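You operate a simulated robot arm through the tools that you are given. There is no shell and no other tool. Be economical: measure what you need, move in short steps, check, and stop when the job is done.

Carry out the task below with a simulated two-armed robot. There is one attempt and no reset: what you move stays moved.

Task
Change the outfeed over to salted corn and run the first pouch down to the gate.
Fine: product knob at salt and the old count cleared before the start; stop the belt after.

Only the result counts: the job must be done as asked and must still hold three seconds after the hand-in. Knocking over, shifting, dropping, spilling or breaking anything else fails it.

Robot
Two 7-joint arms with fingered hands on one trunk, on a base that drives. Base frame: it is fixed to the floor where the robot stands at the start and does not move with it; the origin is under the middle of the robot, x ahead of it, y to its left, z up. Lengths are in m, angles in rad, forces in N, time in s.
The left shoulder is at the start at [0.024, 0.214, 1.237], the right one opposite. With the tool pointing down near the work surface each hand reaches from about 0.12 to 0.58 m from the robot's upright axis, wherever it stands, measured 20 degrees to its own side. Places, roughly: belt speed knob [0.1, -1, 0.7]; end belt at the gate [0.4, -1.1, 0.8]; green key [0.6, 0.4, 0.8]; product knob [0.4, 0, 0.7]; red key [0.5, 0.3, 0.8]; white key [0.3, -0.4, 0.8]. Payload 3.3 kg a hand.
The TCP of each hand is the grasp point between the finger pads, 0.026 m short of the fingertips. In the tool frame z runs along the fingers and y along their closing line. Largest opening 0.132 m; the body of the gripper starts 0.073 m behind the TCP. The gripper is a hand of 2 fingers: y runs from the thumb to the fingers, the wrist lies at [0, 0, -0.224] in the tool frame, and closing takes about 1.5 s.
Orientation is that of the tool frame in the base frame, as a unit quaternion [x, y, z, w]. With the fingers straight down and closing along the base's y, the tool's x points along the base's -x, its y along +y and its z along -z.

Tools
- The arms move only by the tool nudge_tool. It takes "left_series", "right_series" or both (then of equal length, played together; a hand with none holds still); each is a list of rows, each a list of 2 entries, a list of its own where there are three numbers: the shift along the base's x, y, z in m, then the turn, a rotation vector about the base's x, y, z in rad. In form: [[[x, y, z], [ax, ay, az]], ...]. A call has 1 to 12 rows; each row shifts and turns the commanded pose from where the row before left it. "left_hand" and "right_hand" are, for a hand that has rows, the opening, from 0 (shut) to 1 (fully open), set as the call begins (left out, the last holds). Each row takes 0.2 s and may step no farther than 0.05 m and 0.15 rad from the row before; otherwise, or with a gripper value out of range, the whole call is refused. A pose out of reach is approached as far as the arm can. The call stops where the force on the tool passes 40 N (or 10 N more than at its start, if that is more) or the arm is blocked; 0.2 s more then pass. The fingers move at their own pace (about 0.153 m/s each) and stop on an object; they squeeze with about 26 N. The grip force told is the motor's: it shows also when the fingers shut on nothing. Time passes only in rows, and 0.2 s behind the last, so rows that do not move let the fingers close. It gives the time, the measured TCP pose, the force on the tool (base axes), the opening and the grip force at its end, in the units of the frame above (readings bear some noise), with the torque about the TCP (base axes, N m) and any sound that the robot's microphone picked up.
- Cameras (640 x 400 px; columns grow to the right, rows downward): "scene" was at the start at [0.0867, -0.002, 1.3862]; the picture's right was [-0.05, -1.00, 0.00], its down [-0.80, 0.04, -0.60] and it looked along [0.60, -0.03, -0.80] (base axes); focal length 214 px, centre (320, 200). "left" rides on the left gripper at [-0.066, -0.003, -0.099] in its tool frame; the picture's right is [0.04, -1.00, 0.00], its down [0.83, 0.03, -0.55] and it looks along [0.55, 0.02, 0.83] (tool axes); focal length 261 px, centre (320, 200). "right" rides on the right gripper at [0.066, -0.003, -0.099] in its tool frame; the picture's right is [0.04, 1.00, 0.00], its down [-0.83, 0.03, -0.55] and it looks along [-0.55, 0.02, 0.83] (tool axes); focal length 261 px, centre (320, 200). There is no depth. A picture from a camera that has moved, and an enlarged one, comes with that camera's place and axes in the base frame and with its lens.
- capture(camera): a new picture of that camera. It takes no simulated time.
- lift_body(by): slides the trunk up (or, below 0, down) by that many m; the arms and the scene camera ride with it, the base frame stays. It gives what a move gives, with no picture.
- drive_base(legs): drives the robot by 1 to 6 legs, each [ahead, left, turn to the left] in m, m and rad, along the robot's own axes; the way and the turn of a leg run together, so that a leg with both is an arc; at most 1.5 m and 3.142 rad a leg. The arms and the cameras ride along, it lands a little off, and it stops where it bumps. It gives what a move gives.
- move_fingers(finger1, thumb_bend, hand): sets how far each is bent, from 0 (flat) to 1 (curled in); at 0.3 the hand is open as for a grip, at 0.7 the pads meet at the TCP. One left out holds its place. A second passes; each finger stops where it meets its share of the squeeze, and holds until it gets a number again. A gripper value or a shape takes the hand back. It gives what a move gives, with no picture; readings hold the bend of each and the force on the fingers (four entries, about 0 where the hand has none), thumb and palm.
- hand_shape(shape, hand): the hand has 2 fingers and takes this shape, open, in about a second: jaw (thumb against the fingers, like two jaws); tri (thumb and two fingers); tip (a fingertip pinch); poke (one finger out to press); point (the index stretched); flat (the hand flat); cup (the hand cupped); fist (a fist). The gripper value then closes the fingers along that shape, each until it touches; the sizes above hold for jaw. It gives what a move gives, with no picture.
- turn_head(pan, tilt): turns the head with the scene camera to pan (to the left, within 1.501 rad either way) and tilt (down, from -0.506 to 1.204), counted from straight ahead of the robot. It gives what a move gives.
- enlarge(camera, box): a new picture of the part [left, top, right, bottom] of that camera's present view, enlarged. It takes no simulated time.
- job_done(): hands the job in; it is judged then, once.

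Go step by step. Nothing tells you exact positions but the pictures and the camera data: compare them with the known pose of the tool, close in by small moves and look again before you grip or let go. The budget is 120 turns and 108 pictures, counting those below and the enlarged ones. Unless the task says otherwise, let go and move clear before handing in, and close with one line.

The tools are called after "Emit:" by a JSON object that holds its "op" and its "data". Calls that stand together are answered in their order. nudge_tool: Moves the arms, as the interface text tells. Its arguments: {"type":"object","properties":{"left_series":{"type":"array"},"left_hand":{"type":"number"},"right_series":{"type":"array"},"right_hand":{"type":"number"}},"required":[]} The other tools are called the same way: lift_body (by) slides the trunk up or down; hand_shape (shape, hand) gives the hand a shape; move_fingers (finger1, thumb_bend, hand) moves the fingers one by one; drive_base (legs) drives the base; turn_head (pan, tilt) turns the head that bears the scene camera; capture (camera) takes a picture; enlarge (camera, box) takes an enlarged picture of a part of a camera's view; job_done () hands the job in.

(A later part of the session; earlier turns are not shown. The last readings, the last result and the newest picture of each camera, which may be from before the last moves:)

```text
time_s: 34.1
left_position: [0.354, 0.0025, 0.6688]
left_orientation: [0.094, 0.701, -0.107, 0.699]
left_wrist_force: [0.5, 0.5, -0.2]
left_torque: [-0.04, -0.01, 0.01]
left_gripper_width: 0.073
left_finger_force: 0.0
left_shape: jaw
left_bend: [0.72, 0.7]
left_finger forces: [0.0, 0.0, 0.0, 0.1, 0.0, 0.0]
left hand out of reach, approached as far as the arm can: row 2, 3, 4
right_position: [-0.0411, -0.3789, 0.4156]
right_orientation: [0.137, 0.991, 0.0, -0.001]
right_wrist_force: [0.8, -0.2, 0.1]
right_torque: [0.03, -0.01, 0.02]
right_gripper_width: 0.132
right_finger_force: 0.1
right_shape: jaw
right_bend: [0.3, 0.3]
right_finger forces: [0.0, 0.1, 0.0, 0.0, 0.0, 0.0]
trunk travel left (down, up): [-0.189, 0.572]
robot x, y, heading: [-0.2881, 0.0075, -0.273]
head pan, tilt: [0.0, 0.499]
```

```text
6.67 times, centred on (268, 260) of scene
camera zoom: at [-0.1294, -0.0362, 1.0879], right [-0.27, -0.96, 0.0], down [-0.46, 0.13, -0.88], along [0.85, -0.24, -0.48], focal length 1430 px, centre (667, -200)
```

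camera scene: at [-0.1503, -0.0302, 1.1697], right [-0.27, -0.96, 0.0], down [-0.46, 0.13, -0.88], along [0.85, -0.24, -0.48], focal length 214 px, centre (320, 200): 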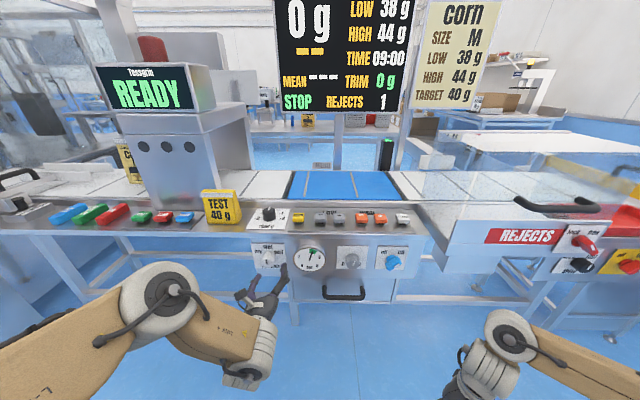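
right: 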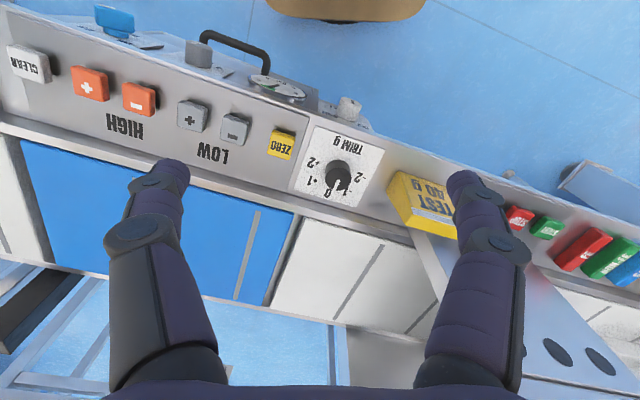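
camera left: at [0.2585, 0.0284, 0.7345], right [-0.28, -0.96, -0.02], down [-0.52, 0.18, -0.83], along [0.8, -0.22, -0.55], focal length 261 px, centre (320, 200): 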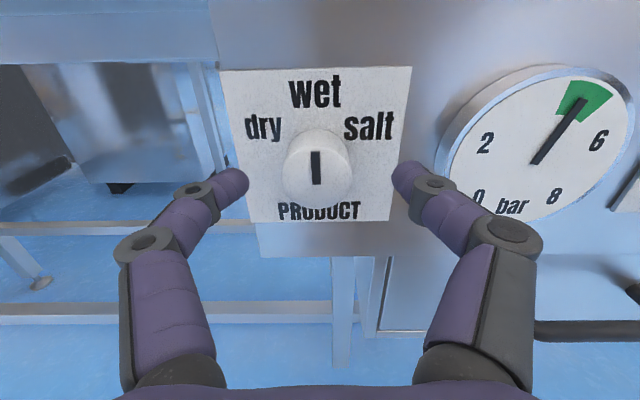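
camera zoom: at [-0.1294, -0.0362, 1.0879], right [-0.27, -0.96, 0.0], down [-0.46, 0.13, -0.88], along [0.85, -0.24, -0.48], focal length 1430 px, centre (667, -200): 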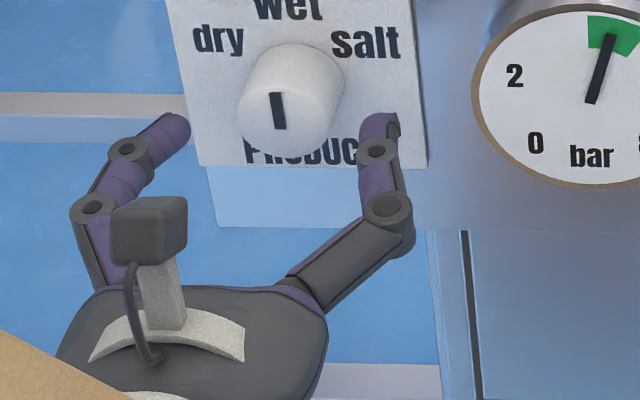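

Forward reach is running out, so I retract slightly and bring the base closer instead, leaving the arm some margin.

Emit:
{"op": "nudge_tool", "data": {"left_series": [[[-0.02, 0.0056, -0.003], [0, 0, 0]], [[-0.02, 0.0056, -0.002], [0, 0, 0]], [[0, 0, 0], [0, 0, 0]]]}}

Emit:
{"op": "drive_base", "data": {"legs": [[0.06, 0, 0]]}}

Emit:
{"op": "capture", "data": {"camera": "left"}}

```text
time_s: 34.9
left_position: [0.3153, 0.0135, 0.6626]
left_orientation: [0.096, 0.7, -0.107, 0.699]
left_wrist_force: [0.5, -0.3, -0.9]
left_torque: [0.02, 0.0, 0.0]
left_gripper_width: 0.0729
left_finger_force: 0.1
left_shape: jaw
left_bend: [0.72, 0.7]
left_finger forces: [0.0, 0.1, 0.0, 0.0, 0.0, 0.1]
right_position: [-0.0421, -0.3789, 0.4173]
right_orientation: [0.137, 0.991, 0.0, 0.0]
right_wrist_force: [0.9, -0.3, -1.3]
right_torque: [0.0, -0.02, -0.01]
right_gripper_width: 0.1319
right_finger_force: 0.2
right_shape: jaw
right_bend: [0.3, 0.3]
right_finger forces: [0.0, 0.1, 0.1, 0.0, 0.0, 0.1]
trunk travel left (down, up): [-0.189, 0.572]
robot x, y, heading: [-0.2852, 0.0064, -0.274]
head pan, tilt: [0.0, 0.499]
```

```text
time_s: 35.9
left_position: [0.3742, -0.0043, 0.6621]
left_orientation: [0.096, 0.7, -0.108, 0.699]
left_wrist_force: [-0.3, -0.1, -0.4]
left_torque: [0.01, 0.04, -0.01]
left_gripper_width: 0.0728
left_finger_force: 0.1
left_shape: jaw
left_bend: [0.72, 0.7]
left_finger forces: [0.1, 0.1, 0.0, 0.1, 0.1, 0.1]
right_position: [0.0167, -0.3966, 0.4159]
right_orientation: [0.137, 0.991, -0.001, 0.0]
right_wrist_force: [-1.0, -0.1, 1.2]
right_torque: [-0.01, -0.02, -0.01]
right_gripper_width: 0.1318
right_finger_force: 0.0
right_shape: jaw
right_bend: [0.3, 0.3]
right_finger forces: [0.0, 0.0, 0.1, 0.0, 0.0, 0.0]
trunk travel left (down, up): [-0.189, 0.572]
robot x, y, heading: [-0.2208, -0.0109, -0.274]
head pan, tilt: [0.0, 0.499]
```

```text
77 pictures are left
camera left: at [0.2785, 0.0223, 0.729], right [-0.29, -0.96, -0.02], down [-0.52, 0.18, -0.83], along [0.8, -0.22, -0.55], focal length 261 px, centre (320, 200)
```

left: 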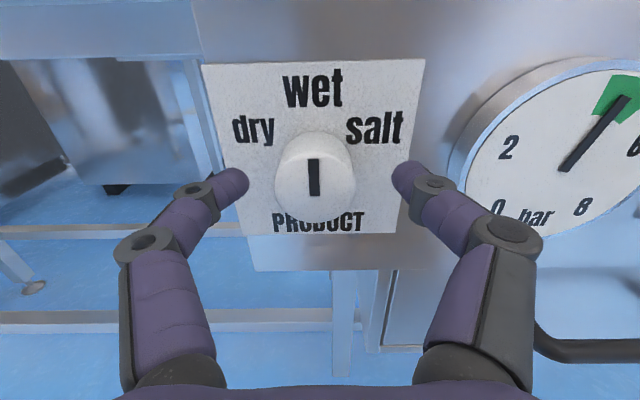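

Knob face centre lies right on the tool axis, about 26 mm ahead of the TCP. I advance 30 mm and check.

Emit:
{"op": "nudge_tool", "data": {"left_series": [[[0.01, -0.0028, 0], [0, 0, 0]], [[0.01, -0.0028, 0], [0, 0, 0]], [[0.009, -0.0025, 0], [0, 0, 0]], [[0, 0, 0], [0, 0, 0]]]}}

Emit:
{"op": "capture", "data": {"camera": "left"}}

Emit:
{"op": "enlarge", "data": {"camera": "scene", "box": [220, 230, 316, 290]}}

```text
time_s: 36.6
left_position: [0.3913, -0.0105, 0.6599]
left_orientation: [0.1, 0.702, -0.11, 0.696]
left_wrist_force: [-27.2, 9.7, 6.2]
left_torque: [0.02, -0.19, 0.18]
left_gripper_width: 0.0714
left_finger_force: 0.1
left_shape: jaw
left_bend: [0.74, 0.7]
left_finger forces: [16.0, 0.0, 0.0, 0.0, 12.9, 0.0]
right_position: [0.0156, -0.3963, 0.4173]
right_orientation: [0.137, 0.991, 0.0, 0.002]
right_wrist_force: [0.4, 0.3, 0.6]
right_torque: [0.01, -0.01, 0.03]
right_gripper_width: 0.132
right_finger_force: 0.0
right_shape: jaw
right_bend: [0.3, 0.3]
right_finger forces: [0.0, 0.0, 0.0, 0.0, 0.1, 0.0]
trunk travel left (down, up): [-0.189, 0.572]
robot x, y, heading: [-0.2241, -0.0109, -0.271]
head pan, tilt: [0.0, 0.499]
stopped in row 3 (left hand): the force on the tool passed its limit (the readings are from after the stop); the commanded pose is now the measured one
```

```text
76 pictures are left
camera left: at [0.2958, 0.0165, 0.727], right [-0.29, -0.96, -0.03], down [-0.53, 0.18, -0.83], along [0.8, -0.23, -0.56], focal length 261 px, centre (320, 200)
```

left: 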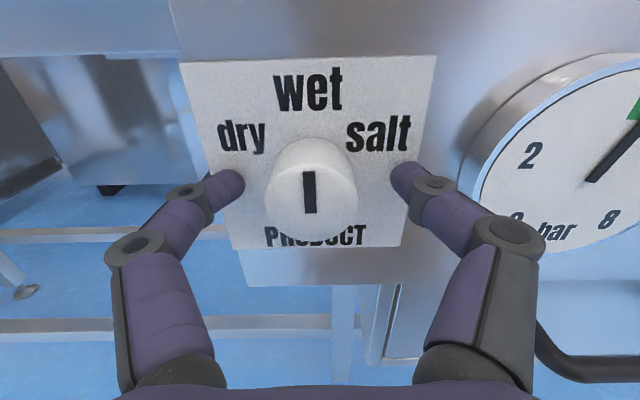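

```text
6.67 times, centred on (268, 260) of scene
camera zoom: at [-0.074, -0.0517, 1.0885], right [-0.27, -0.96, 0.0], down [-0.46, 0.13, -0.88], along [0.85, -0.24, -0.48], focal length 1430 px, centre (667, -200)
```

zoom: 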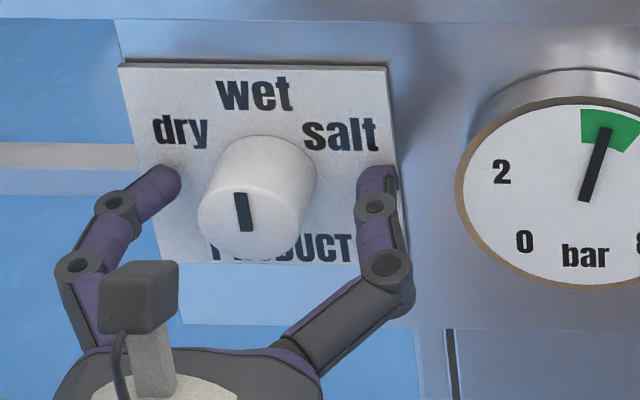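

The fingertips touched the plate, knob between them. I back off 3 mm, shift 2 mm left, and close on the knob.

Emit:
{"op": "nudge_tool", "data": {"left_series": [[[-0.003, 0.003, 0.001], [0, 0, 0]]]}}

Emit:
{"op": "nudge_tool", "data": {"left_hand": 0.0, "left_series": [[[0, 0, 0], [0, 0, 0]], [[0, 0, 0], [0, 0, 0]], [[0, 0, 0], [0, 0, 0]], [[0, 0, 0], [0, 0, 0]]]}}

Emit:
{"op": "capture", "data": {"camera": "left"}}

```text
time_s: 37.0
left_position: [0.3909, -0.0077, 0.6598]
left_orientation: [0.099, 0.703, -0.109, 0.695]
left_wrist_force: [-3.0, 0.1, -0.5]
left_torque: [0.01, 0.02, 0.15]
left_gripper_width: 0.072
left_finger_force: 0.0
left_shape: jaw
left_bend: [0.73, 0.7]
left_finger forces: [2.5, 0.0, 0.1, 0.1, 0.0, 0.1]
right_position: [0.0161, -0.3963, 0.416]
right_orientation: [0.138, 0.99, 0.0, 0.0]
right_wrist_force: [0.6, 0.6, -0.1]
right_torque: [0.0, 0.02, 0.02]
right_gripper_width: 0.1317
right_finger_force: 0.0
right_shape: jaw
right_bend: [0.3, 0.3]
right_finger forces: [0.0, 0.0, 0.0, 0.0, 0.1, 0.1]
trunk travel left (down, up): [-0.189, 0.572]
robot x, y, heading: [-0.2278, -0.0115, -0.275]
head pan, tilt: [0.0, 0.499]
```

```text
time_s: 38.0
left_position: [0.3885, -0.0086, 0.6604]
left_orientation: [0.099, 0.703, -0.109, 0.695]
left_wrist_force: [-12.0, -9.8, -1.4]
left_torque: [0.03, -0.02, -0.68]
left_gripper_width: 0.0343
left_finger_force: 25.7
left_shape: jaw
left_bend: [0.75, 0.7]
left_finger forces: [20.5, 0.0, 0.0, 0.1, 41.2, 0.0]
right_position: [0.0154, -0.396, 0.4163]
right_orientation: [0.137, 0.991, 0.001, 0.001]
right_wrist_force: [-0.8, 0.0, 0.4]
right_torque: [0.0, -0.01, -0.02]
right_gripper_width: 0.1319
right_finger_force: 0.1
right_shape: jaw
right_bend: [0.3, 0.3]
right_finger forces: [0.1, 0.0, 0.0, 0.0, 0.0, 0.1]
trunk travel left (down, up): [-0.189, 0.572]
robot x, y, heading: [-0.2266, -0.0099, -0.274]
head pan, tilt: [0.0, 0.499]
```

```text
74 pictures are left
camera left: at [0.2941, 0.0183, 0.7271], right [-0.29, -0.96, -0.03], down [-0.53, 0.18, -0.83], along [0.8, -0.23, -0.56], focal length 261 px, centre (320, 200)
```

left: 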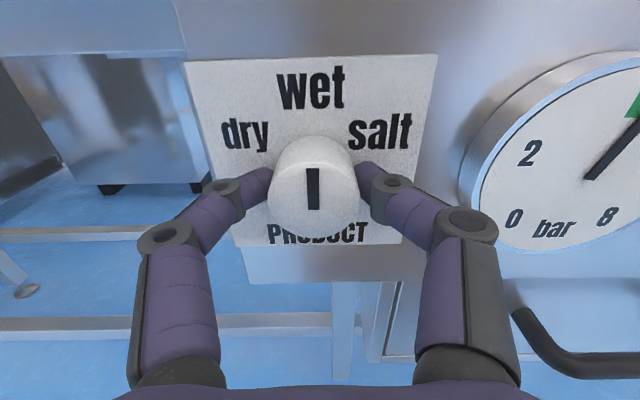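

Gripped. I turn clockwise about the knob axis by about 60° toward "salt".

Emit:
{"op": "nudge_tool", "data": {"left_series": [[[-0.001, -0.001, 0], [0.126, -0.036, 0]], [[0, 0, 0], [0.126, -0.036, 0]], [[0, 0, 0], [0.126, -0.036, 0]], [[0, 0, 0], [0.126, -0.036, 0]], [[0, 0, 0], [0, 0, 0]]]}}

Emit:
{"op": "capture", "data": {"camera": "left"}}

```text
time_s: 39.2
left_position: [0.389, -0.0087, 0.6594]
left_orientation: [0.278, 0.657, 0.077, 0.697]
left_wrist_force: [-8.9, -8.1, -6.7]
left_torque: [-0.07, 0.21, -0.5]
left_gripper_width: 0.0346
left_finger_force: 26.4
left_shape: jaw
left_bend: [0.75, 0.7]
left_finger forces: [20.6, 0.0, 0.0, 0.0, 43.0, 0.0]
right_position: [0.0169, -0.3963, 0.4172]
right_orientation: [0.136, 0.991, 0.0, 0.0]
right_wrist_force: [0.4, 0.0, -0.2]
right_torque: [0.01, 0.03, -0.01]
right_gripper_width: 0.1321
right_finger_force: 0.1
right_shape: jaw
right_bend: [0.3, 0.3]
right_finger forces: [0.0, 0.0, 0.0, 0.0, 0.0, 0.0]
trunk travel left (down, up): [-0.189, 0.572]
robot x, y, heading: [-0.2241, -0.0114, -0.278]
head pan, tilt: [0.0, 0.499]
```

```text
73 pictures are left
camera left: at [0.2849, -0.0141, 0.7173], right [-0.25, -0.81, -0.52], down [-0.42, 0.58, -0.7], along [0.87, 0.04, -0.49], focal length 261 px, centre (320, 200)
```

left: 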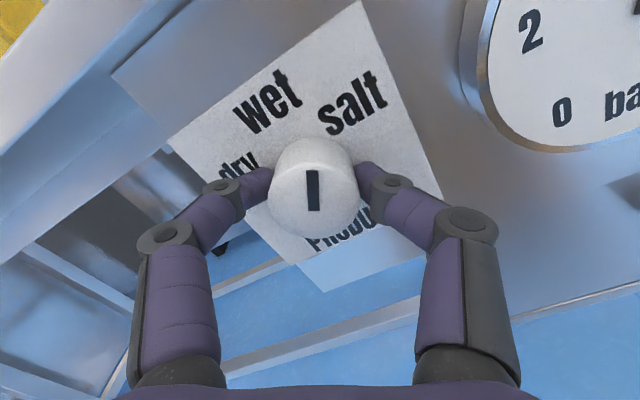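

The knob turns with the hand; salt is about another 0.5 rad on.

Emit:
{"op": "nudge_tool", "data": {"left_series": [[[0, 0, 0], [0.125, -0.036, 0]], [[0, 0, 0], [0.125, -0.036, 0]], [[0, 0, 0], [0.125, -0.036, 0]], [[0, 0, 0], [0.125, -0.036, 0]], [[0, 0, 0], [0, 0, 0]]]}}

Emit:
{"op": "capture", "data": {"camera": "left"}}

Emit:
{"op": "enlarge", "data": {"camera": "scene", "box": [220, 230, 316, 290]}}

```text
time_s: 40.4
left_position: [0.3889, -0.008, 0.6586]
left_orientation: [0.435, 0.566, 0.257, 0.651]
left_wrist_force: [-17.3, -3.2, -12.3]
left_torque: [-0.02, 0.57, -0.52]
left_gripper_width: 0.0342
left_finger_force: 26.1
left_shape: jaw
left_bend: [0.75, 0.7]
left_finger forces: [20.3, 0.0, 0.0, 0.0, 51.7, 0.0]
right_position: [0.0162, -0.397, 0.4158]
right_orientation: [0.136, 0.991, 0.0, 0.0]
right_wrist_force: [0.2, -0.3, 0.2]
right_torque: [0.02, 0.02, 0.04]
right_gripper_width: 0.132
right_finger_force: 0.1
right_shape: jaw
right_bend: [0.3, 0.3]
right_finger forces: [0.1, 0.1, 0.0, 0.0, 0.0, 0.0]
trunk travel left (down, up): [-0.189, 0.572]
robot x, y, heading: [-0.2262, -0.0088, -0.274]
head pan, tilt: [0.0, 0.499]
```

```text
72 pictures are left
camera left: at [0.2786, -0.0366, 0.6922], right [-0.15, -0.46, -0.88], down [-0.34, 0.86, -0.39], along [0.93, 0.24, -0.28], focal length 261 px, centre (320, 200)
```

left: 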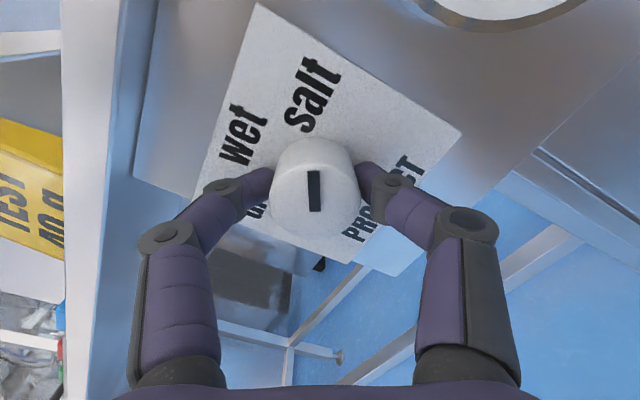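

```text
6.67 times, centred on (268, 260) of scene
camera zoom: at [-0.0713, -0.053, 1.0878], right [-0.27, -0.96, 0.0], down [-0.46, 0.13, -0.88], along [0.85, -0.24, -0.48], focal length 1430 px, centre (667, -200)
```

zoom: 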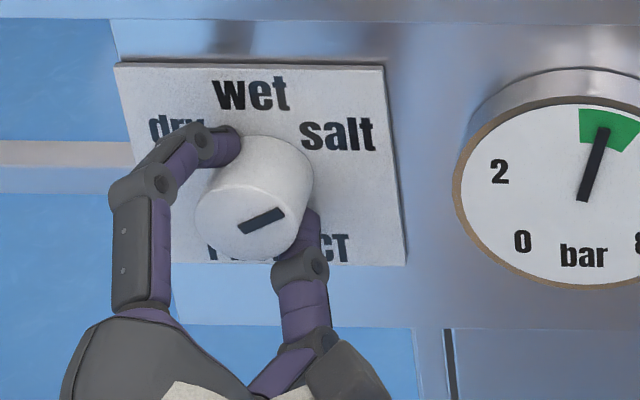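

The pointer now aims at "salt". I release and back off to check.

Emit:
{"op": "nudge_tool", "data": {"left_hand": 0.55, "left_series": [[[0, 0, 0], [0, 0, 0]], [[0, 0, 0], [0, 0, 0]], [[0, 0, 0], [0, 0, 0]], [[-0.02, 0.0056, 0], [0, 0, 0]], [[-0.03, 0.0084, 0], [0, 0, 0]], [[-0.03, 0.0084, 0], [-0.12, 0.034, 0]], [[0, 0, 0], [-0.12, 0.034, 0]], [[0, 0, 0], [-0.12, 0.034, 0]], [[0, 0, 0], [-0.12, 0.034, 0]]]}}

Emit:
{"op": "enlarge", "data": {"camera": "scene", "box": [220, 230, 316, 290]}}

Emit:
{"op": "capture", "data": {"camera": "left"}}

```text
time_s: 42.4
left_position: [0.3096, 0.014, 0.6606]
left_orientation: [0.283, 0.654, 0.085, 0.697]
left_wrist_force: [0.5, 0.1, 0.7]
left_torque: [-0.02, 0.02, -0.02]
left_gripper_width: 0.0721
left_finger_force: 0.1
left_shape: jaw
left_bend: [0.72, 0.7]
left_finger forces: [0.0, 0.0, 0.1, 0.0, 0.1, 0.0]
right_position: [0.0163, -0.3965, 0.4156]
right_orientation: [0.137, 0.991, 0.0, 0.0]
right_wrist_force: [-0.5, 0.2, -0.4]
right_torque: [0.0, -0.01, -0.02]
right_gripper_width: 0.1318
right_finger_force: 0.1
right_shape: jaw
right_bend: [0.3, 0.3]
right_finger forces: [0.0, 0.0, 0.0, 0.1, 0.0, 0.1]
trunk travel left (down, up): [-0.189, 0.572]
robot x, y, heading: [-0.2256, -0.0078, -0.273]
head pan, tilt: [0.0, 0.499]
```

```text
6.67 times, centred on (268, 260) of scene
camera zoom: at [-0.0711, -0.0526, 1.0879], right [-0.27, -0.96, 0.0], down [-0.46, 0.13, -0.88], along [0.85, -0.24, -0.48], focal length 1430 px, centre (667, -200)
```

zoom: 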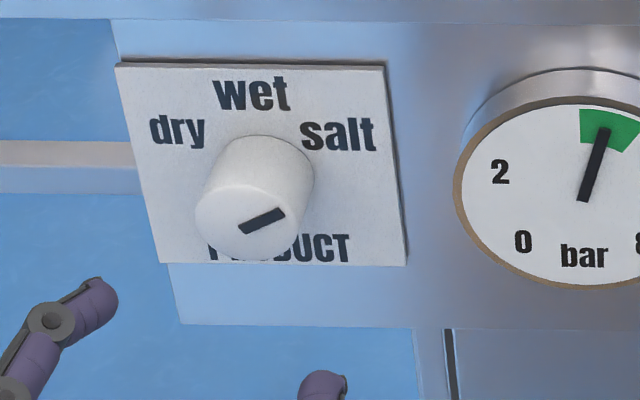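

```text
69 pictures are left
camera left: at [0.2054, 0.0077, 0.7171], right [-0.25, -0.81, -0.54], down [-0.41, 0.59, -0.69], along [0.88, 0.05, -0.48], focal length 261 px, centre (320, 200)
```

left: 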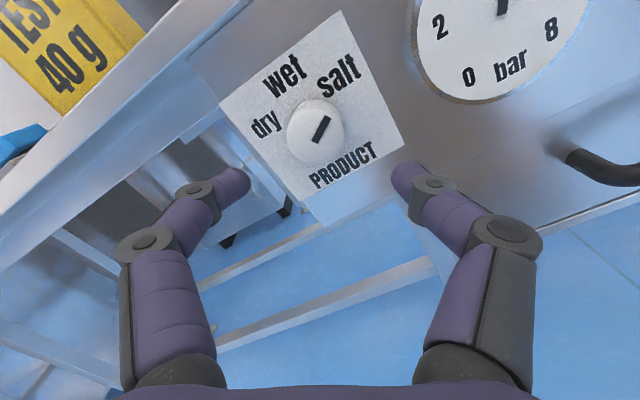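

Knob set and staying at salt. Next is CLEAR, at about [0.316, -0.422, 0.82]. I back away, raise the trunk, and bring both hands high with fingers down.

Emit:
{"op": "drive_base", "data": {"legs": [[-0.15, 0, 0]]}}

Emit:
{"op": "lift_body", "data": {"by": 0.33}}

Emit:
{"op": "nudge_tool", "data": {"left_series": [[[0, 0, 0.01], [-0.12, 0.034, 0]], [[0, 0, 0.01], [-0.12, 0.034, 0]], [[0, 0, 0.01], [-0.12, 0.034, 0]], [[0, 0, 0.01], [-0.12, 0.034, 0]], [[0, 0, 0.01], [0.036, 0.131, 0]], [[0, 0, 0.01], [0.036, 0.131, 0]], [[0, 0, 0.01], [0.036, 0.131, 0]], [[0, 0, 0.01], [0.036, 0.131, 0]], [[0, 0, 0.01], [0.036, 0.131, 0]], [[0, 0, 0.01], [0.036, 0.131, 0]], [[0, 0, 0.01], [0.036, 0.131, 0]], [[0, 0, 0.01], [0.036, 0.131, 0]]], "right_series": [[[0, 0, 0.025], [0, 0, 0]], [[0, 0, 0.025], [0, 0, 0]], [[0, 0, 0.025], [0, 0, 0]], [[0, 0, 0.025], [0, 0, 0]], [[0, 0, 0.025], [0, 0, 0]], [[0, 0, 0.025], [0, 0, 0]], [[0, 0, 0.025], [0, 0, 0]], [[0, 0, 0.025], [0, 0, 0]], [[0, 0, 0.025], [0, 0, 0]], [[0, 0, 0.025], [0, 0, 0]], [[0, 0, 0], [0, 0, 0]], [[0, 0, 0], [0, 0, 0]]], "right_hand": 0.0, "left_hand": 0.0}}

Emit:
{"op": "nudge_tool", "data": {"left_series": [[[0, 0, 0.01], [0.036, 0.131, 0]], [[0, 0, 0.01], [0.036, 0.131, 0]], [[0, 0, 0], [0.036, 0.131, 0]], [[0, 0, 0], [0.036, 0.131, 0]], [[0, 0, 0], [0, 0, 0]]]}}

```text
time_s: 43.8
left_position: [0.1652, 0.0531, 0.6593]
left_orientation: [0.283, 0.653, 0.084, 0.697]
left_wrist_force: [0.5, -0.4, 1.0]
left_torque: [-0.02, -0.01, 0.02]
left_gripper_width: 0.0723
left_finger_force: 0.0
left_shape: jaw
left_bend: [0.72, 0.7]
left_finger forces: [0.0, 0.0, 0.0, 0.0, 0.0, 0.1]
right_position: [-0.1296, -0.3561, 0.4159]
right_orientation: [0.138, 0.99, -0.001, 0.0]
right_wrist_force: [0.4, -0.7, -0.4]
right_torque: [-0.01, 0.0, -0.01]
right_gripper_width: 0.132
right_finger_force: 0.1
right_shape: jaw
right_bend: [0.3, 0.3]
right_finger forces: [0.0, 0.0, 0.0, 0.1, 0.0, 0.1]
trunk travel left (down, up): [-0.189, 0.572]
robot x, y, heading: [-0.3727, 0.0347, -0.279]
head pan, tilt: [0.0, 0.499]
```

```text
time_s: 47.1
left_position: [0.164, 0.0529, 0.9905]
left_orientation: [0.284, 0.653, 0.083, 0.697]
left_wrist_force: [0.3, 0.1, 0.4]
left_torque: [-0.01, 0.02, 0.01]
left_gripper_width: 0.0722
left_finger_force: 0.0
left_shape: jaw
left_bend: [0.72, 0.7]
left_finger forces: [0.0, 0.0, 0.1, 0.0, 0.1, 0.0]
right_position: [-0.1287, -0.356, 0.746]
right_orientation: [0.138, 0.99, 0.0, 0.0]
right_wrist_force: [-0.4, 0.7, -0.5]
right_torque: [-0.03, 0.02, 0.01]
right_gripper_width: 0.1319
right_finger_force: 0.0
right_shape: jaw
right_bend: [0.3, 0.3]
right_finger forces: [0.0, 0.0, 0.0, 0.0, 0.1, 0.0]
trunk travel left (down, up): [-0.519, 0.242]
robot x, y, heading: [-0.3665, 0.033, -0.278]
head pan, tilt: [0.0, 0.499]
```

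```text
time_s: 49.7
left_position: [0.2101, -0.0093, 0.9867]
left_orientation: [0.125, 0.955, -0.05, 0.264]
left_wrist_force: [-0.6, 0.3, 0.5]
left_torque: [0.02, 0.01, 0.02]
left_gripper_width: 0.0001
left_finger_force: 25.9
left_shape: jaw
left_bend: [0.63, 0.7]
left_finger forces: [0.1, 0.0, 0.0, 0.0, 0.0, 0.0]
left hand out of reach, approached as far as the arm can: row 7, 8, 9, 10, 11, 12
right_position: [-0.1278, -0.3579, 0.9939]
right_orientation: [0.138, 0.99, 0.0, -0.001]
right_wrist_force: [0.8, -0.3, -0.2]
right_torque: [0.0, 0.01, 0.0]
right_gripper_width: 0.0001
right_finger_force: 26.5
right_shape: jaw
right_bend: [0.61, 0.7]
right_finger forces: [0.0, 0.0, 0.0, 0.0, 0.0, 0.0]
trunk travel left (down, up): [-0.519, 0.242]
robot x, y, heading: [-0.3674, 0.0354, -0.277]
head pan, tilt: [0.0, 0.499]
```

```text
time_s: 50.9
left_position: [0.2095, -0.0076, 0.988]
left_orientation: [0.126, 0.983, -0.032, 0.133]
left_wrist_force: [-0.2, 0.1, -0.1]
left_torque: [0.02, -0.01, -0.03]
left_gripper_width: 0.0001
left_finger_force: 25.9
left_shape: jaw
left_bend: [0.63, 0.7]
left_finger forces: [0.1, 0.1, 0.0, 0.0, 0.1, 0.1]
left hand out of reach, approached as far as the arm can: row 1, 2
right_position: [-0.1272, -0.3553, 0.9966]
right_orientation: [0.138, 0.99, -0.001, -0.001]
right_wrist_force: [-1.0, 0.1, 0.7]
right_torque: [-0.02, 0.01, 0.03]
right_gripper_width: 0.0
right_finger_force: 26.3
right_shape: jaw
right_bend: [0.61, 0.7]
right_finger forces: [0.0, 0.0, 0.0, 0.0, 0.1, 0.1]
trunk travel left (down, up): [-0.519, 0.242]
robot x, y, heading: [-0.3739, 0.0291, -0.275]
head pan, tilt: [0.0, 0.499]
```

I finish straightening the left hand and tuck it back and left, then drive to the CLEAR station.

Emit:
{"op": "nudge_tool", "data": {"left_series": [[[-0.03, 0.03, 0], [0.036, 0.131, 0]], [[-0.03, 0.03, 0], [0.036, 0.131, 0]], [[-0.03, 0.03, 0.01], [0, 0, 0]], [[-0.03, 0.03, 0.02], [0, 0, 0]], [[-0.03, 0.03, 0.02], [0, 0, 0]], [[-0.01, 0.03, 0.02], [0, 0, 0]], [[0, 0, 0], [0, 0, 0]]]}}

Emit:
{"op": "drive_base", "data": {"legs": [[0.27, -0.08, 0]]}}

Emit:
{"op": "turn_head", "data": {"pan": -0.25, "tilt": 0.9}}

Emit:
{"op": "capture", "data": {"camera": "scene"}}

Emit:
{"op": "capture", "data": {"camera": "right"}}

```text
time_s: 52.5
left_position: [0.1641, 0.01, 1.02]
left_orientation: [0.1, 0.994, -0.016, 0.034]
left_wrist_force: [-0.8, 0.3, 0.6]
left_torque: [0.02, -0.03, 0.0]
left_gripper_width: 0.0001
left_finger_force: 25.9
left_shape: jaw
left_bend: [0.63, 0.7]
left_finger forces: [0.1, 0.0, 0.1, 0.0, 0.0, 0.0]
left hand out of reach, approached as far as the arm can: row 1, 2, 3, 4, 5, 6
right_position: [-0.128, -0.3556, 0.9965]
right_orientation: [0.138, 0.99, 0.0, 0.001]
right_wrist_force: [0.6, 0.6, 0.6]
right_torque: [-0.02, -0.03, -0.01]
right_gripper_width: 0.0001
right_finger_force: 26.3
right_shape: jaw
right_bend: [0.61, 0.7]
right_finger forces: [0.1, 0.0, 0.0, 0.1, 0.0, 0.0]
trunk travel left (down, up): [-0.519, 0.242]
robot x, y, heading: [-0.3712, 0.0306, -0.273]
head pan, tilt: [0.0, 0.499]
```

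```text
time_s: 54.4
left_position: [0.4036, -0.1451, 1.0196]
left_orientation: [0.104, 0.994, -0.017, 0.032]
left_wrist_force: [0.2, 0.2, -1.1]
left_torque: [0.04, 0.0, -0.02]
left_gripper_width: 0.0
left_finger_force: 25.9
left_shape: jaw
left_bend: [0.63, 0.7]
left_finger forces: [0.1, 0.0, 0.0, 0.0, 0.0, 0.1]
right_position: [0.1103, -0.5094, 0.9965]
right_orientation: [0.141, 0.99, 0.0, 0.0]
right_wrist_force: [0.6, 0.0, -0.8]
right_torque: [-0.01, 0.0, 0.01]
right_gripper_width: 0.0
right_finger_force: 25.6
right_shape: jaw
right_bend: [0.61, 0.7]
right_finger forces: [0.0, 0.1, 0.0, 0.0, 0.1, 0.0]
trunk travel left (down, up): [-0.519, 0.242]
robot x, y, heading: [-0.1318, -0.1201, -0.284]
head pan, tilt: [0.0, 0.499]
```

```text
time_s: 55.3
left_position: [0.4043, -0.1433, 1.0203]
left_orientation: [0.103, 0.994, -0.016, 0.035]
left_wrist_force: [-0.4, -0.3, 0.0]
left_torque: [0.04, 0.01, 0.01]
left_gripper_width: 0.0
left_finger_force: 25.9
left_shape: jaw
left_bend: [0.63, 0.7]
left_finger forces: [0.1, 0.0, 0.1, 0.1, 0.0, 0.1]
right_position: [0.1104, -0.5083, 0.9964]
right_orientation: [0.141, 0.99, 0.001, 0.0]
right_wrist_force: [0.3, 0.4, -0.4]
right_torque: [0.02, 0.0, 0.02]
right_gripper_width: 0.0
right_finger_force: 26.3
right_shape: jaw
right_bend: [0.61, 0.7]
right_finger forces: [0.0, 0.0, 0.0, 0.1, 0.0, 0.0]
trunk travel left (down, up): [-0.519, 0.242]
robot x, y, heading: [-0.1293, -0.1167, -0.278]
head pan, tilt: [-0.25, 0.901]
```

```text
68 pictures are left
camera scene: at [-0.0537, -0.1617, 1.388], right [-0.51, -0.86, 0.0], down [-0.68, 0.4, -0.62], along [0.54, -0.32, -0.78], focal length 214 px, centre (320, 200)
```

scene: 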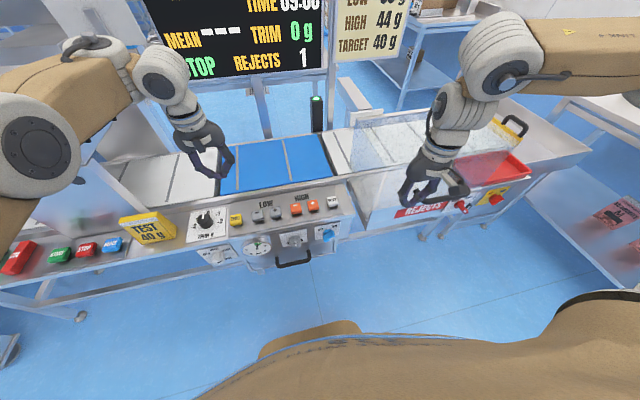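

```text
67 pictures are left
camera right: at [0.0462, -0.4947, 1.0943], right [0.24, 0.97, 0.0], down [0.81, -0.2, 0.55], along [0.54, -0.13, -0.83], focal length 261 px, centre (320, 200)
```

right: 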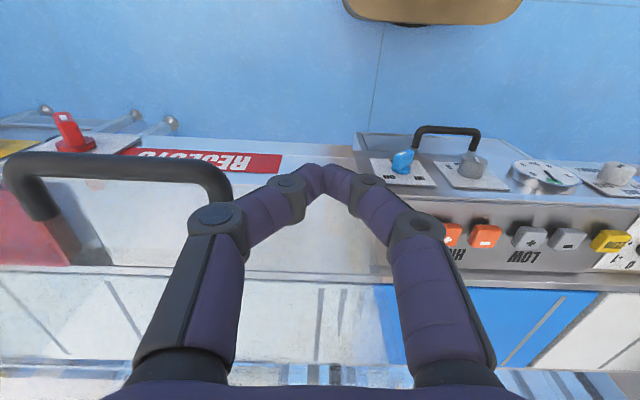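

CLEAR lies at about [0.313, -0.421]; the clear guard just right of it needs care. I look closer.

Emit:
{"op": "enlarge", "data": {"camera": "scene", "box": [280, 100, 440, 250]}}

Emit:
{"op": "enlarge", "data": {"camera": "right", "box": [240, 120, 480, 320]}}

Emit:
{"op": "capture", "data": {"camera": "left"}}

```text
2.67 times, centred on (360, 175) of scene
camera zoom: at [-0.0537, -0.1617, 1.388], right [-0.51, -0.86, 0.0], down [-0.68, 0.4, -0.62], along [0.54, -0.32, -0.78], focal length 572 px, centre (213, 267)
```

zoom: 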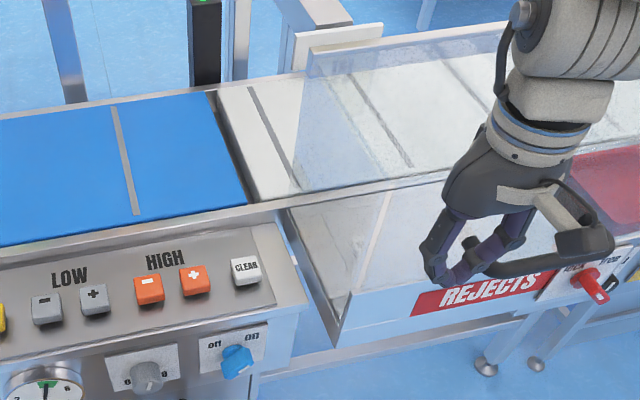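

```text
2.00 times, centred on (360, 220) of right
camera zoom: at [0.0462, -0.4947, 1.0943], right [0.24, 0.97, 0.0], down [0.81, -0.2, 0.55], along [0.54, -0.13, -0.83], focal length 521 px, centre (240, 160)
```

zoom: 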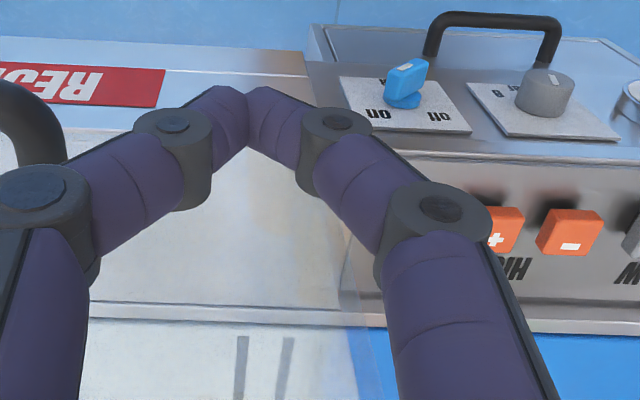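

```text
64 pictures are left
camera left: at [0.461, -0.1564, 1.1239], right [-0.25, -0.97, 0.02], down [-0.84, 0.23, 0.49], along [-0.48, 0.1, -0.87], focal length 261 px, centre (320, 200)
```

left: 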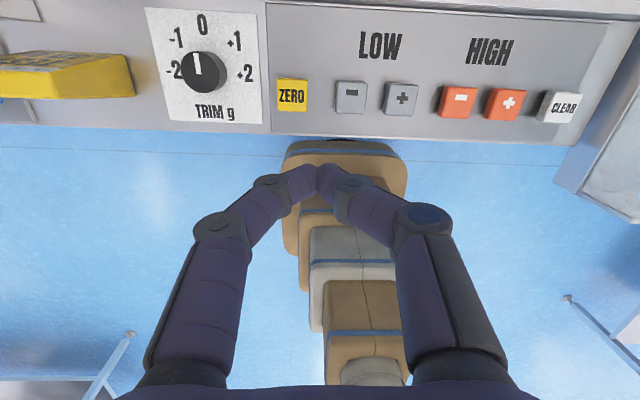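

The guard stands clear of where the hand must go. I bring the right hand over CLEAR at height.

Emit:
{"op": "nudge_tool", "data": {"right_series": [[[0.04, 0.017, 0], [0, 0, 0]], [[0.04, 0.017, 0], [0, 0, 0]], [[0.04, 0.018, -0.01], [0, 0, 0]], [[0.04, 0.018, -0.02], [0, 0, 0]], [[0.04, 0.017, -0.02], [0, 0, 0]], [[0, 0, 0], [0, 0, 0]]]}}

Emit:
{"op": "capture", "data": {"camera": "right"}}

Emit:
{"op": "enlarge", "data": {"camera": "scene", "box": [240, 100, 400, 260]}}

```text
time_s: 56.0
left_position: [0.4041, -0.145, 1.0211]
left_orientation: [0.104, 0.994, -0.018, 0.033]
left_wrist_force: [1.0, 0.7, -0.9]
left_torque: [0.02, 0.04, -0.02]
left_gripper_width: 0.0002
left_finger_force: 25.8
left_shape: jaw
left_bend: [0.63, 0.7]
left_finger forces: [0.1, 0.0, 0.0, 0.0, 0.1, 0.0]
right_position: [0.1822, -0.4742, 0.9918]
right_orientation: [0.148, 0.989, -0.007, -0.018]
right_wrist_force: [-25.6, 6.9, 7.0]
right_torque: [-0.6, -1.19, -0.84]
right_gripper_width: 0.0
right_finger_force: 25.8
right_shape: jaw
right_bend: [0.62, 0.7]
right_finger forces: [0.0, 0.1, 0.0, 0.1, 26.5, 0.0]
trunk travel left (down, up): [-0.519, 0.242]
robot x, y, heading: [-0.1334, -0.1204, -0.283]
head pan, tilt: [-0.25, 0.901]
stopped in row 3 (right hand): the force on the tool passed its limit (the readings are from after the stop); the commanded pose is now the measured one
```

```text
63 pictures are left
camera right: at [0.1217, -0.4581, 1.0933], right [0.25, 0.97, -0.02], down [0.83, -0.21, 0.52], along [0.5, -0.15, -0.85], focal length 261 px, centre (320, 200)
```

right: 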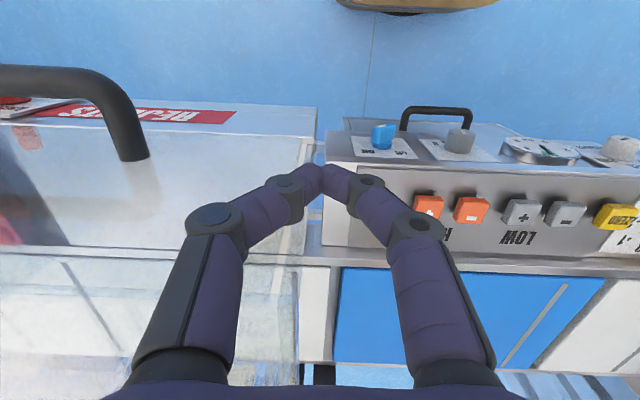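

```text
2.50 times, centred on (320, 180) of scene
camera zoom: at [-0.0553, -0.1613, 1.3881], right [-0.51, -0.86, 0.0], down [-0.67, 0.4, -0.62], along [0.54, -0.32, -0.78], focal length 536 px, centre (320, 250)
```

zoom: 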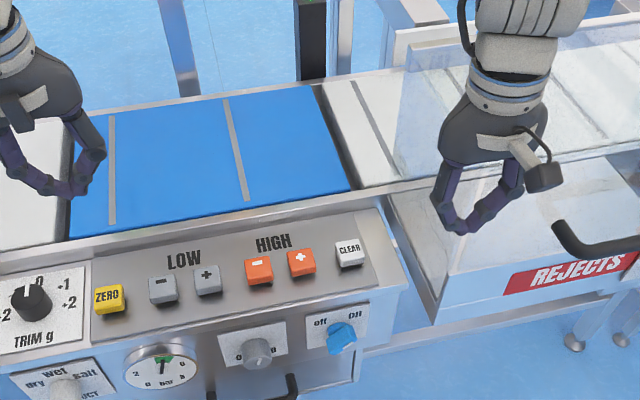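

The thumb met the clear guard's front pane. I back off, shift left clear of its edge, and look before going forward.

Emit:
{"op": "nudge_tool", "data": {"right_series": [[[-0.03, 0.008, 0], [0, 0, 0]], [[-0.02, 0.006, 0.01], [0, 0, 0]], [[0.01, 0.035, 0], [0, 0, 0]], [[0.01, 0.035, 0], [0, 0, 0]], [[0.01, 0.035, 0], [0, 0, 0]], [[0, 0, 0], [0, 0, 0]]]}}

Emit:
{"op": "capture", "data": {"camera": "right"}}

Emit:
{"op": "capture", "data": {"camera": "scene"}}

```text
time_s: 57.4
left_position: [0.4039, -0.1458, 1.0202]
left_orientation: [0.105, 0.994, -0.017, 0.035]
left_wrist_force: [0.0, -0.1, 0.2]
left_torque: [0.01, 0.01, -0.02]
left_gripper_width: 0.0001
left_finger_force: 25.9
left_shape: jaw
left_bend: [0.63, 0.7]
left_finger forces: [0.0, 0.0, 0.1, 0.0, 0.1, 0.0]
right_position: [0.1669, -0.3557, 1.0029]
right_orientation: [0.147, 0.989, -0.008, -0.015]
right_wrist_force: [0.4, 0.1, 0.1]
right_torque: [0.04, 0.02, -0.04]
right_gripper_width: 0.0
right_finger_force: 25.3
right_shape: jaw
right_bend: [0.62, 0.7]
right_finger forces: [0.0, 0.1, 0.0, 0.0, 0.0, 0.0]
trunk travel left (down, up): [-0.519, 0.242]
robot x, y, heading: [-0.1352, -0.1186, -0.286]
head pan, tilt: [-0.25, 0.901]
```

```text
61 pictures are left
camera right: at [0.1061, -0.3395, 1.1023], right [0.25, 0.97, -0.02], down [0.82, -0.21, 0.53], along [0.51, -0.15, -0.85], focal length 261 px, centre (320, 200)
```

right: 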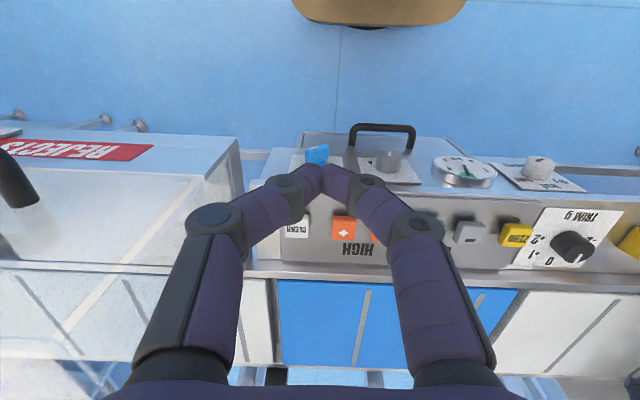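

```text
60 pictures are left
camera scene: at [-0.0545, -0.1624, 1.388], right [-0.51, -0.86, 0.0], down [-0.67, 0.4, -0.62], along [0.53, -0.32, -0.78], focal length 214 px, centre (320, 200)
```

scene: 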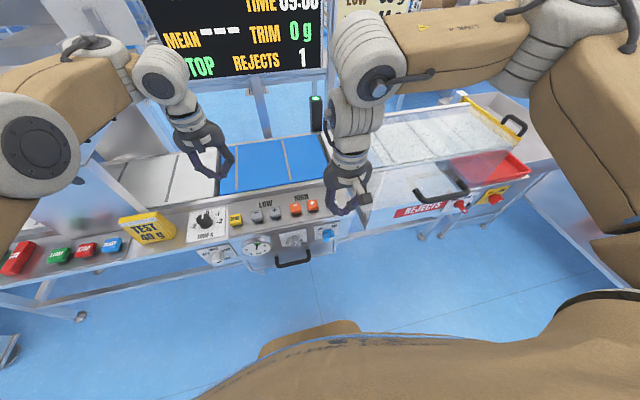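

CLEAR from this camera: about [0.31, -0.43]. I go forward at this lateral offset, away from the guard.

Emit:
{"op": "nudge_tool", "data": {"right_series": [[[0.03, -0.008, 0], [0, 0, 0]], [[0.03, -0.008, 0], [0, 0, 0]], [[0.03, -0.008, -0.01], [0, 0, 0]], [[0.026, -0.008, -0.02], [0, 0, 0]], [[0.02, -0.015, -0.02], [0, 0, 0]], [[0, 0, 0], [0, 0, 0]]]}}

Emit:
{"op": "capture", "data": {"camera": "right"}}

Emit:
{"op": "enlarge", "data": {"camera": "scene", "box": [240, 120, 400, 260]}}

```text
time_s: 58.8
left_position: [0.4037, -0.145, 1.0207]
left_orientation: [0.104, 0.994, -0.017, 0.035]
left_wrist_force: [-0.2, -0.5, 0.1]
left_torque: [0.0, 0.02, -0.04]
left_gripper_width: 0.0002
left_finger_force: 26.0
left_shape: jaw
left_bend: [0.63, 0.7]
left_finger forces: [0.0, 0.0, 0.1, 0.1, 0.0, 0.1]
right_position: [0.302, -0.4005, 0.9515]
right_orientation: [0.146, 0.989, -0.007, -0.014]
right_wrist_force: [-0.4, 0.9, 0.4]
right_torque: [0.01, -0.02, 0.01]
right_gripper_width: 0.0002
right_finger_force: 25.6
right_shape: jaw
right_bend: [0.62, 0.7]
right_finger forces: [0.1, 0.0, 0.0, 0.0, 0.0, 0.0]
trunk travel left (down, up): [-0.519, 0.242]
robot x, y, heading: [-0.1299, -0.1185, -0.287]
head pan, tilt: [-0.25, 0.901]
```

```text
59 pictures are left
camera right: at [0.2426, -0.3847, 1.0521], right [0.25, 0.97, -0.02], down [0.82, -0.2, 0.53], along [0.51, -0.14, -0.85], focal length 261 px, centre (320, 200)
```

right: 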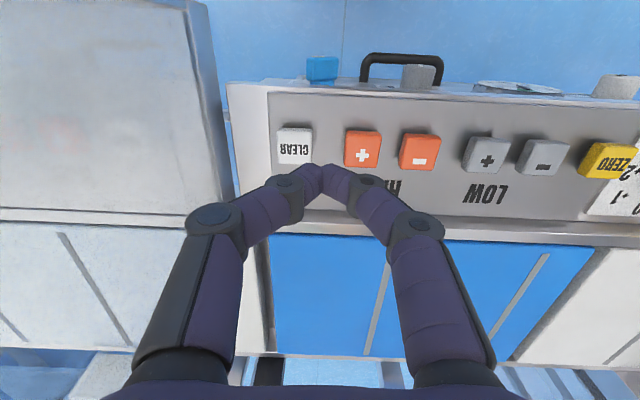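

```text
2.86 times, centred on (320, 190) of scene
camera zoom: at [-0.0543, -0.162, 1.388], right [-0.51, -0.86, 0.0], down [-0.67, 0.4, -0.62], along [0.53, -0.32, -0.78], focal length 613 px, centre (320, 229)
```

zoom: 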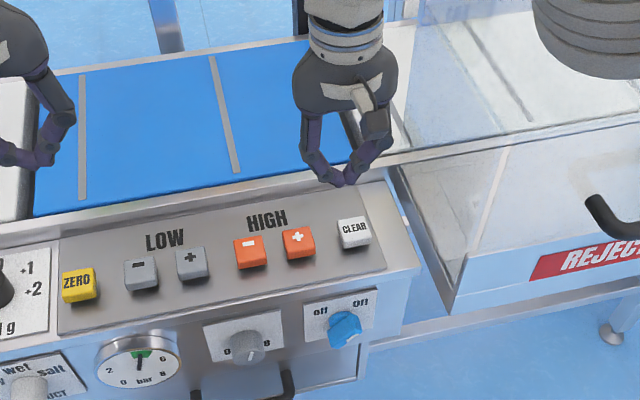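

CLEAR refined to about [0.317, -0.429]. I line up and descend most of the way.

Emit:
{"op": "nudge_tool", "data": {"right_series": [[[0.008, -0.014, -0.01], [0, 0, 0]], [[0.008, -0.014, -0.02], [0, 0, 0]], [[0, 0, -0.02], [0, 0, 0]], [[0, 0, -0.02], [0, 0, 0]], [[0, 0, 0], [0, 0, 0]]]}}

Emit:
{"op": "capture", "data": {"camera": "right"}}

Emit:
{"op": "enlarge", "data": {"camera": "scene", "box": [290, 160, 370, 220]}}

```text
time_s: 60.0
left_position: [0.4034, -0.1451, 1.0213]
left_orientation: [0.104, 0.994, -0.018, 0.035]
left_wrist_force: [0.5, 0.2, 0.1]
left_torque: [-0.04, -0.03, -0.01]
left_gripper_width: 0.0
left_finger_force: 26.0
left_shape: jaw
left_bend: [0.63, 0.7]
left_finger forces: [0.0, 0.1, 0.0, 0.1, 0.0, 0.0]
right_position: [0.3181, -0.4309, 0.8803]
right_orientation: [0.147, 0.989, -0.006, -0.014]
right_wrist_force: [-0.1, -0.1, 0.2]
right_torque: [-0.03, -0.01, -0.01]
right_gripper_width: 0.0
right_finger_force: 26.1
right_shape: jaw
right_bend: [0.62, 0.7]
right_finger forces: [0.0, 0.0, 0.1, 0.0, 0.0, 0.1]
trunk travel left (down, up): [-0.519, 0.242]
robot x, y, heading: [-0.1299, -0.1217, -0.282]
head pan, tilt: [-0.25, 0.901]
```

```text
57 pictures are left
camera right: at [0.2579, -0.4148, 0.9815], right [0.25, 0.97, -0.02], down [0.82, -0.2, 0.53], along [0.51, -0.15, -0.85], focal length 261 px, centre (320, 200)
```

right: 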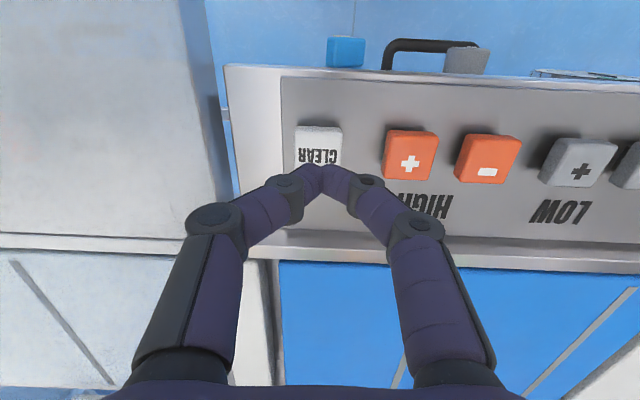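

```text
6.67 times, centred on (330, 190) of scene
camera zoom: at [-0.054, -0.1616, 1.388], right [-0.51, -0.86, 0.0], down [-0.67, 0.4, -0.62], along [0.53, -0.32, -0.78], focal length 1430 px, centre (253, 267)
```

zoom: 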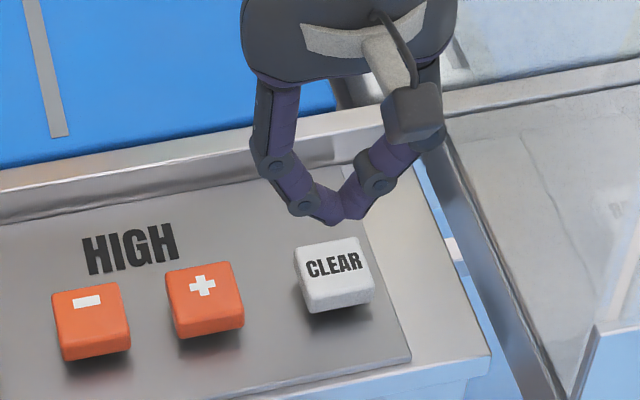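

Right over CLEAR. I press straight down in 5 mm steps.

Emit:
{"op": "nudge_tool", "data": {"right_series": [[[0, 0, -0.008], [0, 0, 0]], [[0, 0, -0.008], [0, 0, 0]], [[0, 0, -0.006], [0, 0, 0]], [[0, 0, -0.005], [0, 0, 0]], [[0, 0, -0.005], [0, 0, 0]], [[0, 0, -0.005], [0, 0, 0]]]}}

Emit:
{"op": "capture", "data": {"camera": "scene"}}

```text
time_s: 61.4
left_position: [0.4039, -0.1442, 1.0208]
left_orientation: [0.104, 0.994, -0.017, 0.034]
left_wrist_force: [-0.7, -0.9, 0.0]
left_torque: [-0.01, 0.03, -0.01]
left_gripper_width: 0.0002
left_finger_force: 25.7
left_shape: jaw
left_bend: [0.63, 0.7]
left_finger forces: [0.0, 0.1, 0.1, 0.1, 0.0, 0.0]
right_position: [0.3104, -0.4253, 0.8461]
right_orientation: [0.148, 0.989, -0.006, -0.014]
right_wrist_force: [-0.3, -0.1, -0.8]
right_torque: [0.01, -0.02, 0.02]
right_gripper_width: 0.0
right_finger_force: 25.8
right_shape: jaw
right_bend: [0.62, 0.7]
right_finger forces: [0.0, 0.1, 0.0, 0.1, 0.0, 0.0]
right hand out of reach, approached as far as the arm can: row 3, 5
trunk travel left (down, up): [-0.519, 0.242]
robot x, y, heading: [-0.1329, -0.1196, -0.283]
head pan, tilt: [-0.25, 0.901]
```

```text
55 pictures are left
camera scene: at [-0.0539, -0.1618, 1.3879], right [-0.51, -0.86, 0.0], down [-0.67, 0.4, -0.62], along [0.53, -0.32, -0.78], focal length 214 px, centre (320, 200)
```

scene: 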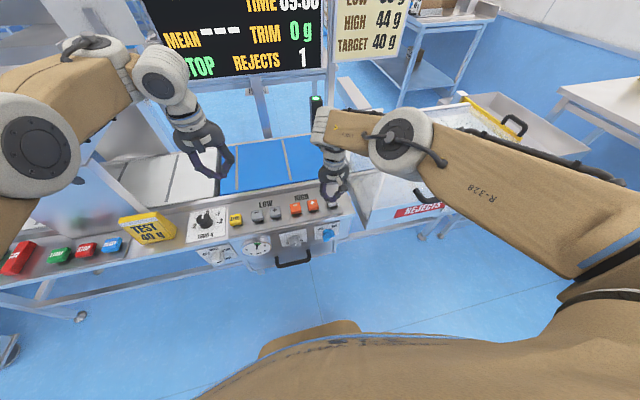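

Reach runs out just above the key. I raise the hand, lower the trunk 7 cm, and press again from there.

Emit:
{"op": "nudge_tool", "data": {"right_series": [[[0.002, -0.002, 0.02], [0, 0, 0]], [[0.003, -0.002, 0.02], [0, 0, 0]], [[0, 0, 0.02], [0, 0, 0]], [[0, 0, 0], [0, 0, 0]]]}}

Emit:
{"op": "lift_body", "data": {"by": -0.06}}

Emit:
{"op": "nudge_tool", "data": {"right_series": [[[0.002, -0.003, 0], [0, 0, 0]], [[0, 0, 0], [0, 0, 0]]]}}

```text
time_s: 62.4
left_position: [0.403, -0.1456, 1.0206]
left_orientation: [0.104, 0.994, -0.017, 0.033]
left_wrist_force: [0.7, 0.5, 0.5]
left_torque: [0.04, 0.01, 0.05]
left_gripper_width: 0.0
left_finger_force: 26.2
left_shape: jaw
left_bend: [0.63, 0.7]
left_finger forces: [0.1, 0.0, 0.1, 0.1, 0.1, 0.1]
right_position: [0.3141, -0.4299, 0.9079]
right_orientation: [0.147, 0.989, -0.006, -0.014]
right_wrist_force: [0.2, 0.0, 0.4]
right_torque: [0.03, -0.01, -0.01]
right_gripper_width: 0.0
right_finger_force: 26.4
right_shape: jaw
right_bend: [0.62, 0.7]
right_finger forces: [0.1, 0.1, 0.0, 0.0, 0.0, 0.0]
trunk travel left (down, up): [-0.519, 0.242]
robot x, y, heading: [-0.1308, -0.1212, -0.281]
head pan, tilt: [-0.25, 0.901]
```

```text
time_s: 63.4
left_position: [0.4059, -0.1449, 0.9586]
left_orientation: [0.104, 0.994, -0.016, 0.029]
left_wrist_force: [-0.3, 0.4, 0.2]
left_torque: [0.0, 0.0, -0.03]
left_gripper_width: 0.0002
left_finger_force: 26.2
left_shape: jaw
left_bend: [0.63, 0.7]
left_finger forces: [0.0, 0.1, 0.0, 0.0, 0.0, 0.0]
right_position: [0.3168, -0.4305, 0.8462]
right_orientation: [0.146, 0.989, -0.007, -0.015]
right_wrist_force: [0.1, 0.2, 0.4]
right_torque: [-0.03, 0.03, -0.03]
right_gripper_width: 0.0001
right_finger_force: 25.9
right_shape: jaw
right_bend: [0.62, 0.7]
right_finger forces: [0.0, 0.0, 0.0, 0.0, 0.0, 0.0]
trunk travel left (down, up): [-0.459, 0.302]
robot x, y, heading: [-0.1295, -0.1198, -0.282]
head pan, tilt: [-0.25, 0.901]
```

```text
time_s: 64.0
left_position: [0.405, -0.1445, 0.9586]
left_orientation: [0.103, 0.994, -0.015, 0.03]
left_wrist_force: [-0.1, 0.3, 0.0]
left_torque: [0.02, 0.01, -0.01]
left_gripper_width: 0.0
left_finger_force: 26.1
left_shape: jaw
left_bend: [0.63, 0.7]
left_finger forces: [0.0, 0.1, 0.0, 0.0, 0.1, 0.1]
right_position: [0.3188, -0.434, 0.8464]
right_orientation: [0.147, 0.989, -0.006, -0.016]
right_wrist_force: [-0.2, -1.1, -0.3]
right_torque: [-0.04, -0.04, 0.0]
right_gripper_width: 0.0
right_finger_force: 26.2
right_shape: jaw
right_bend: [0.62, 0.7]
right_finger forces: [0.0, 0.1, 0.0, 0.0, 0.0, 0.0]
trunk travel left (down, up): [-0.459, 0.302]
robot x, y, heading: [-0.1283, -0.1194, -0.288]
head pan, tilt: [-0.25, 0.901]
```

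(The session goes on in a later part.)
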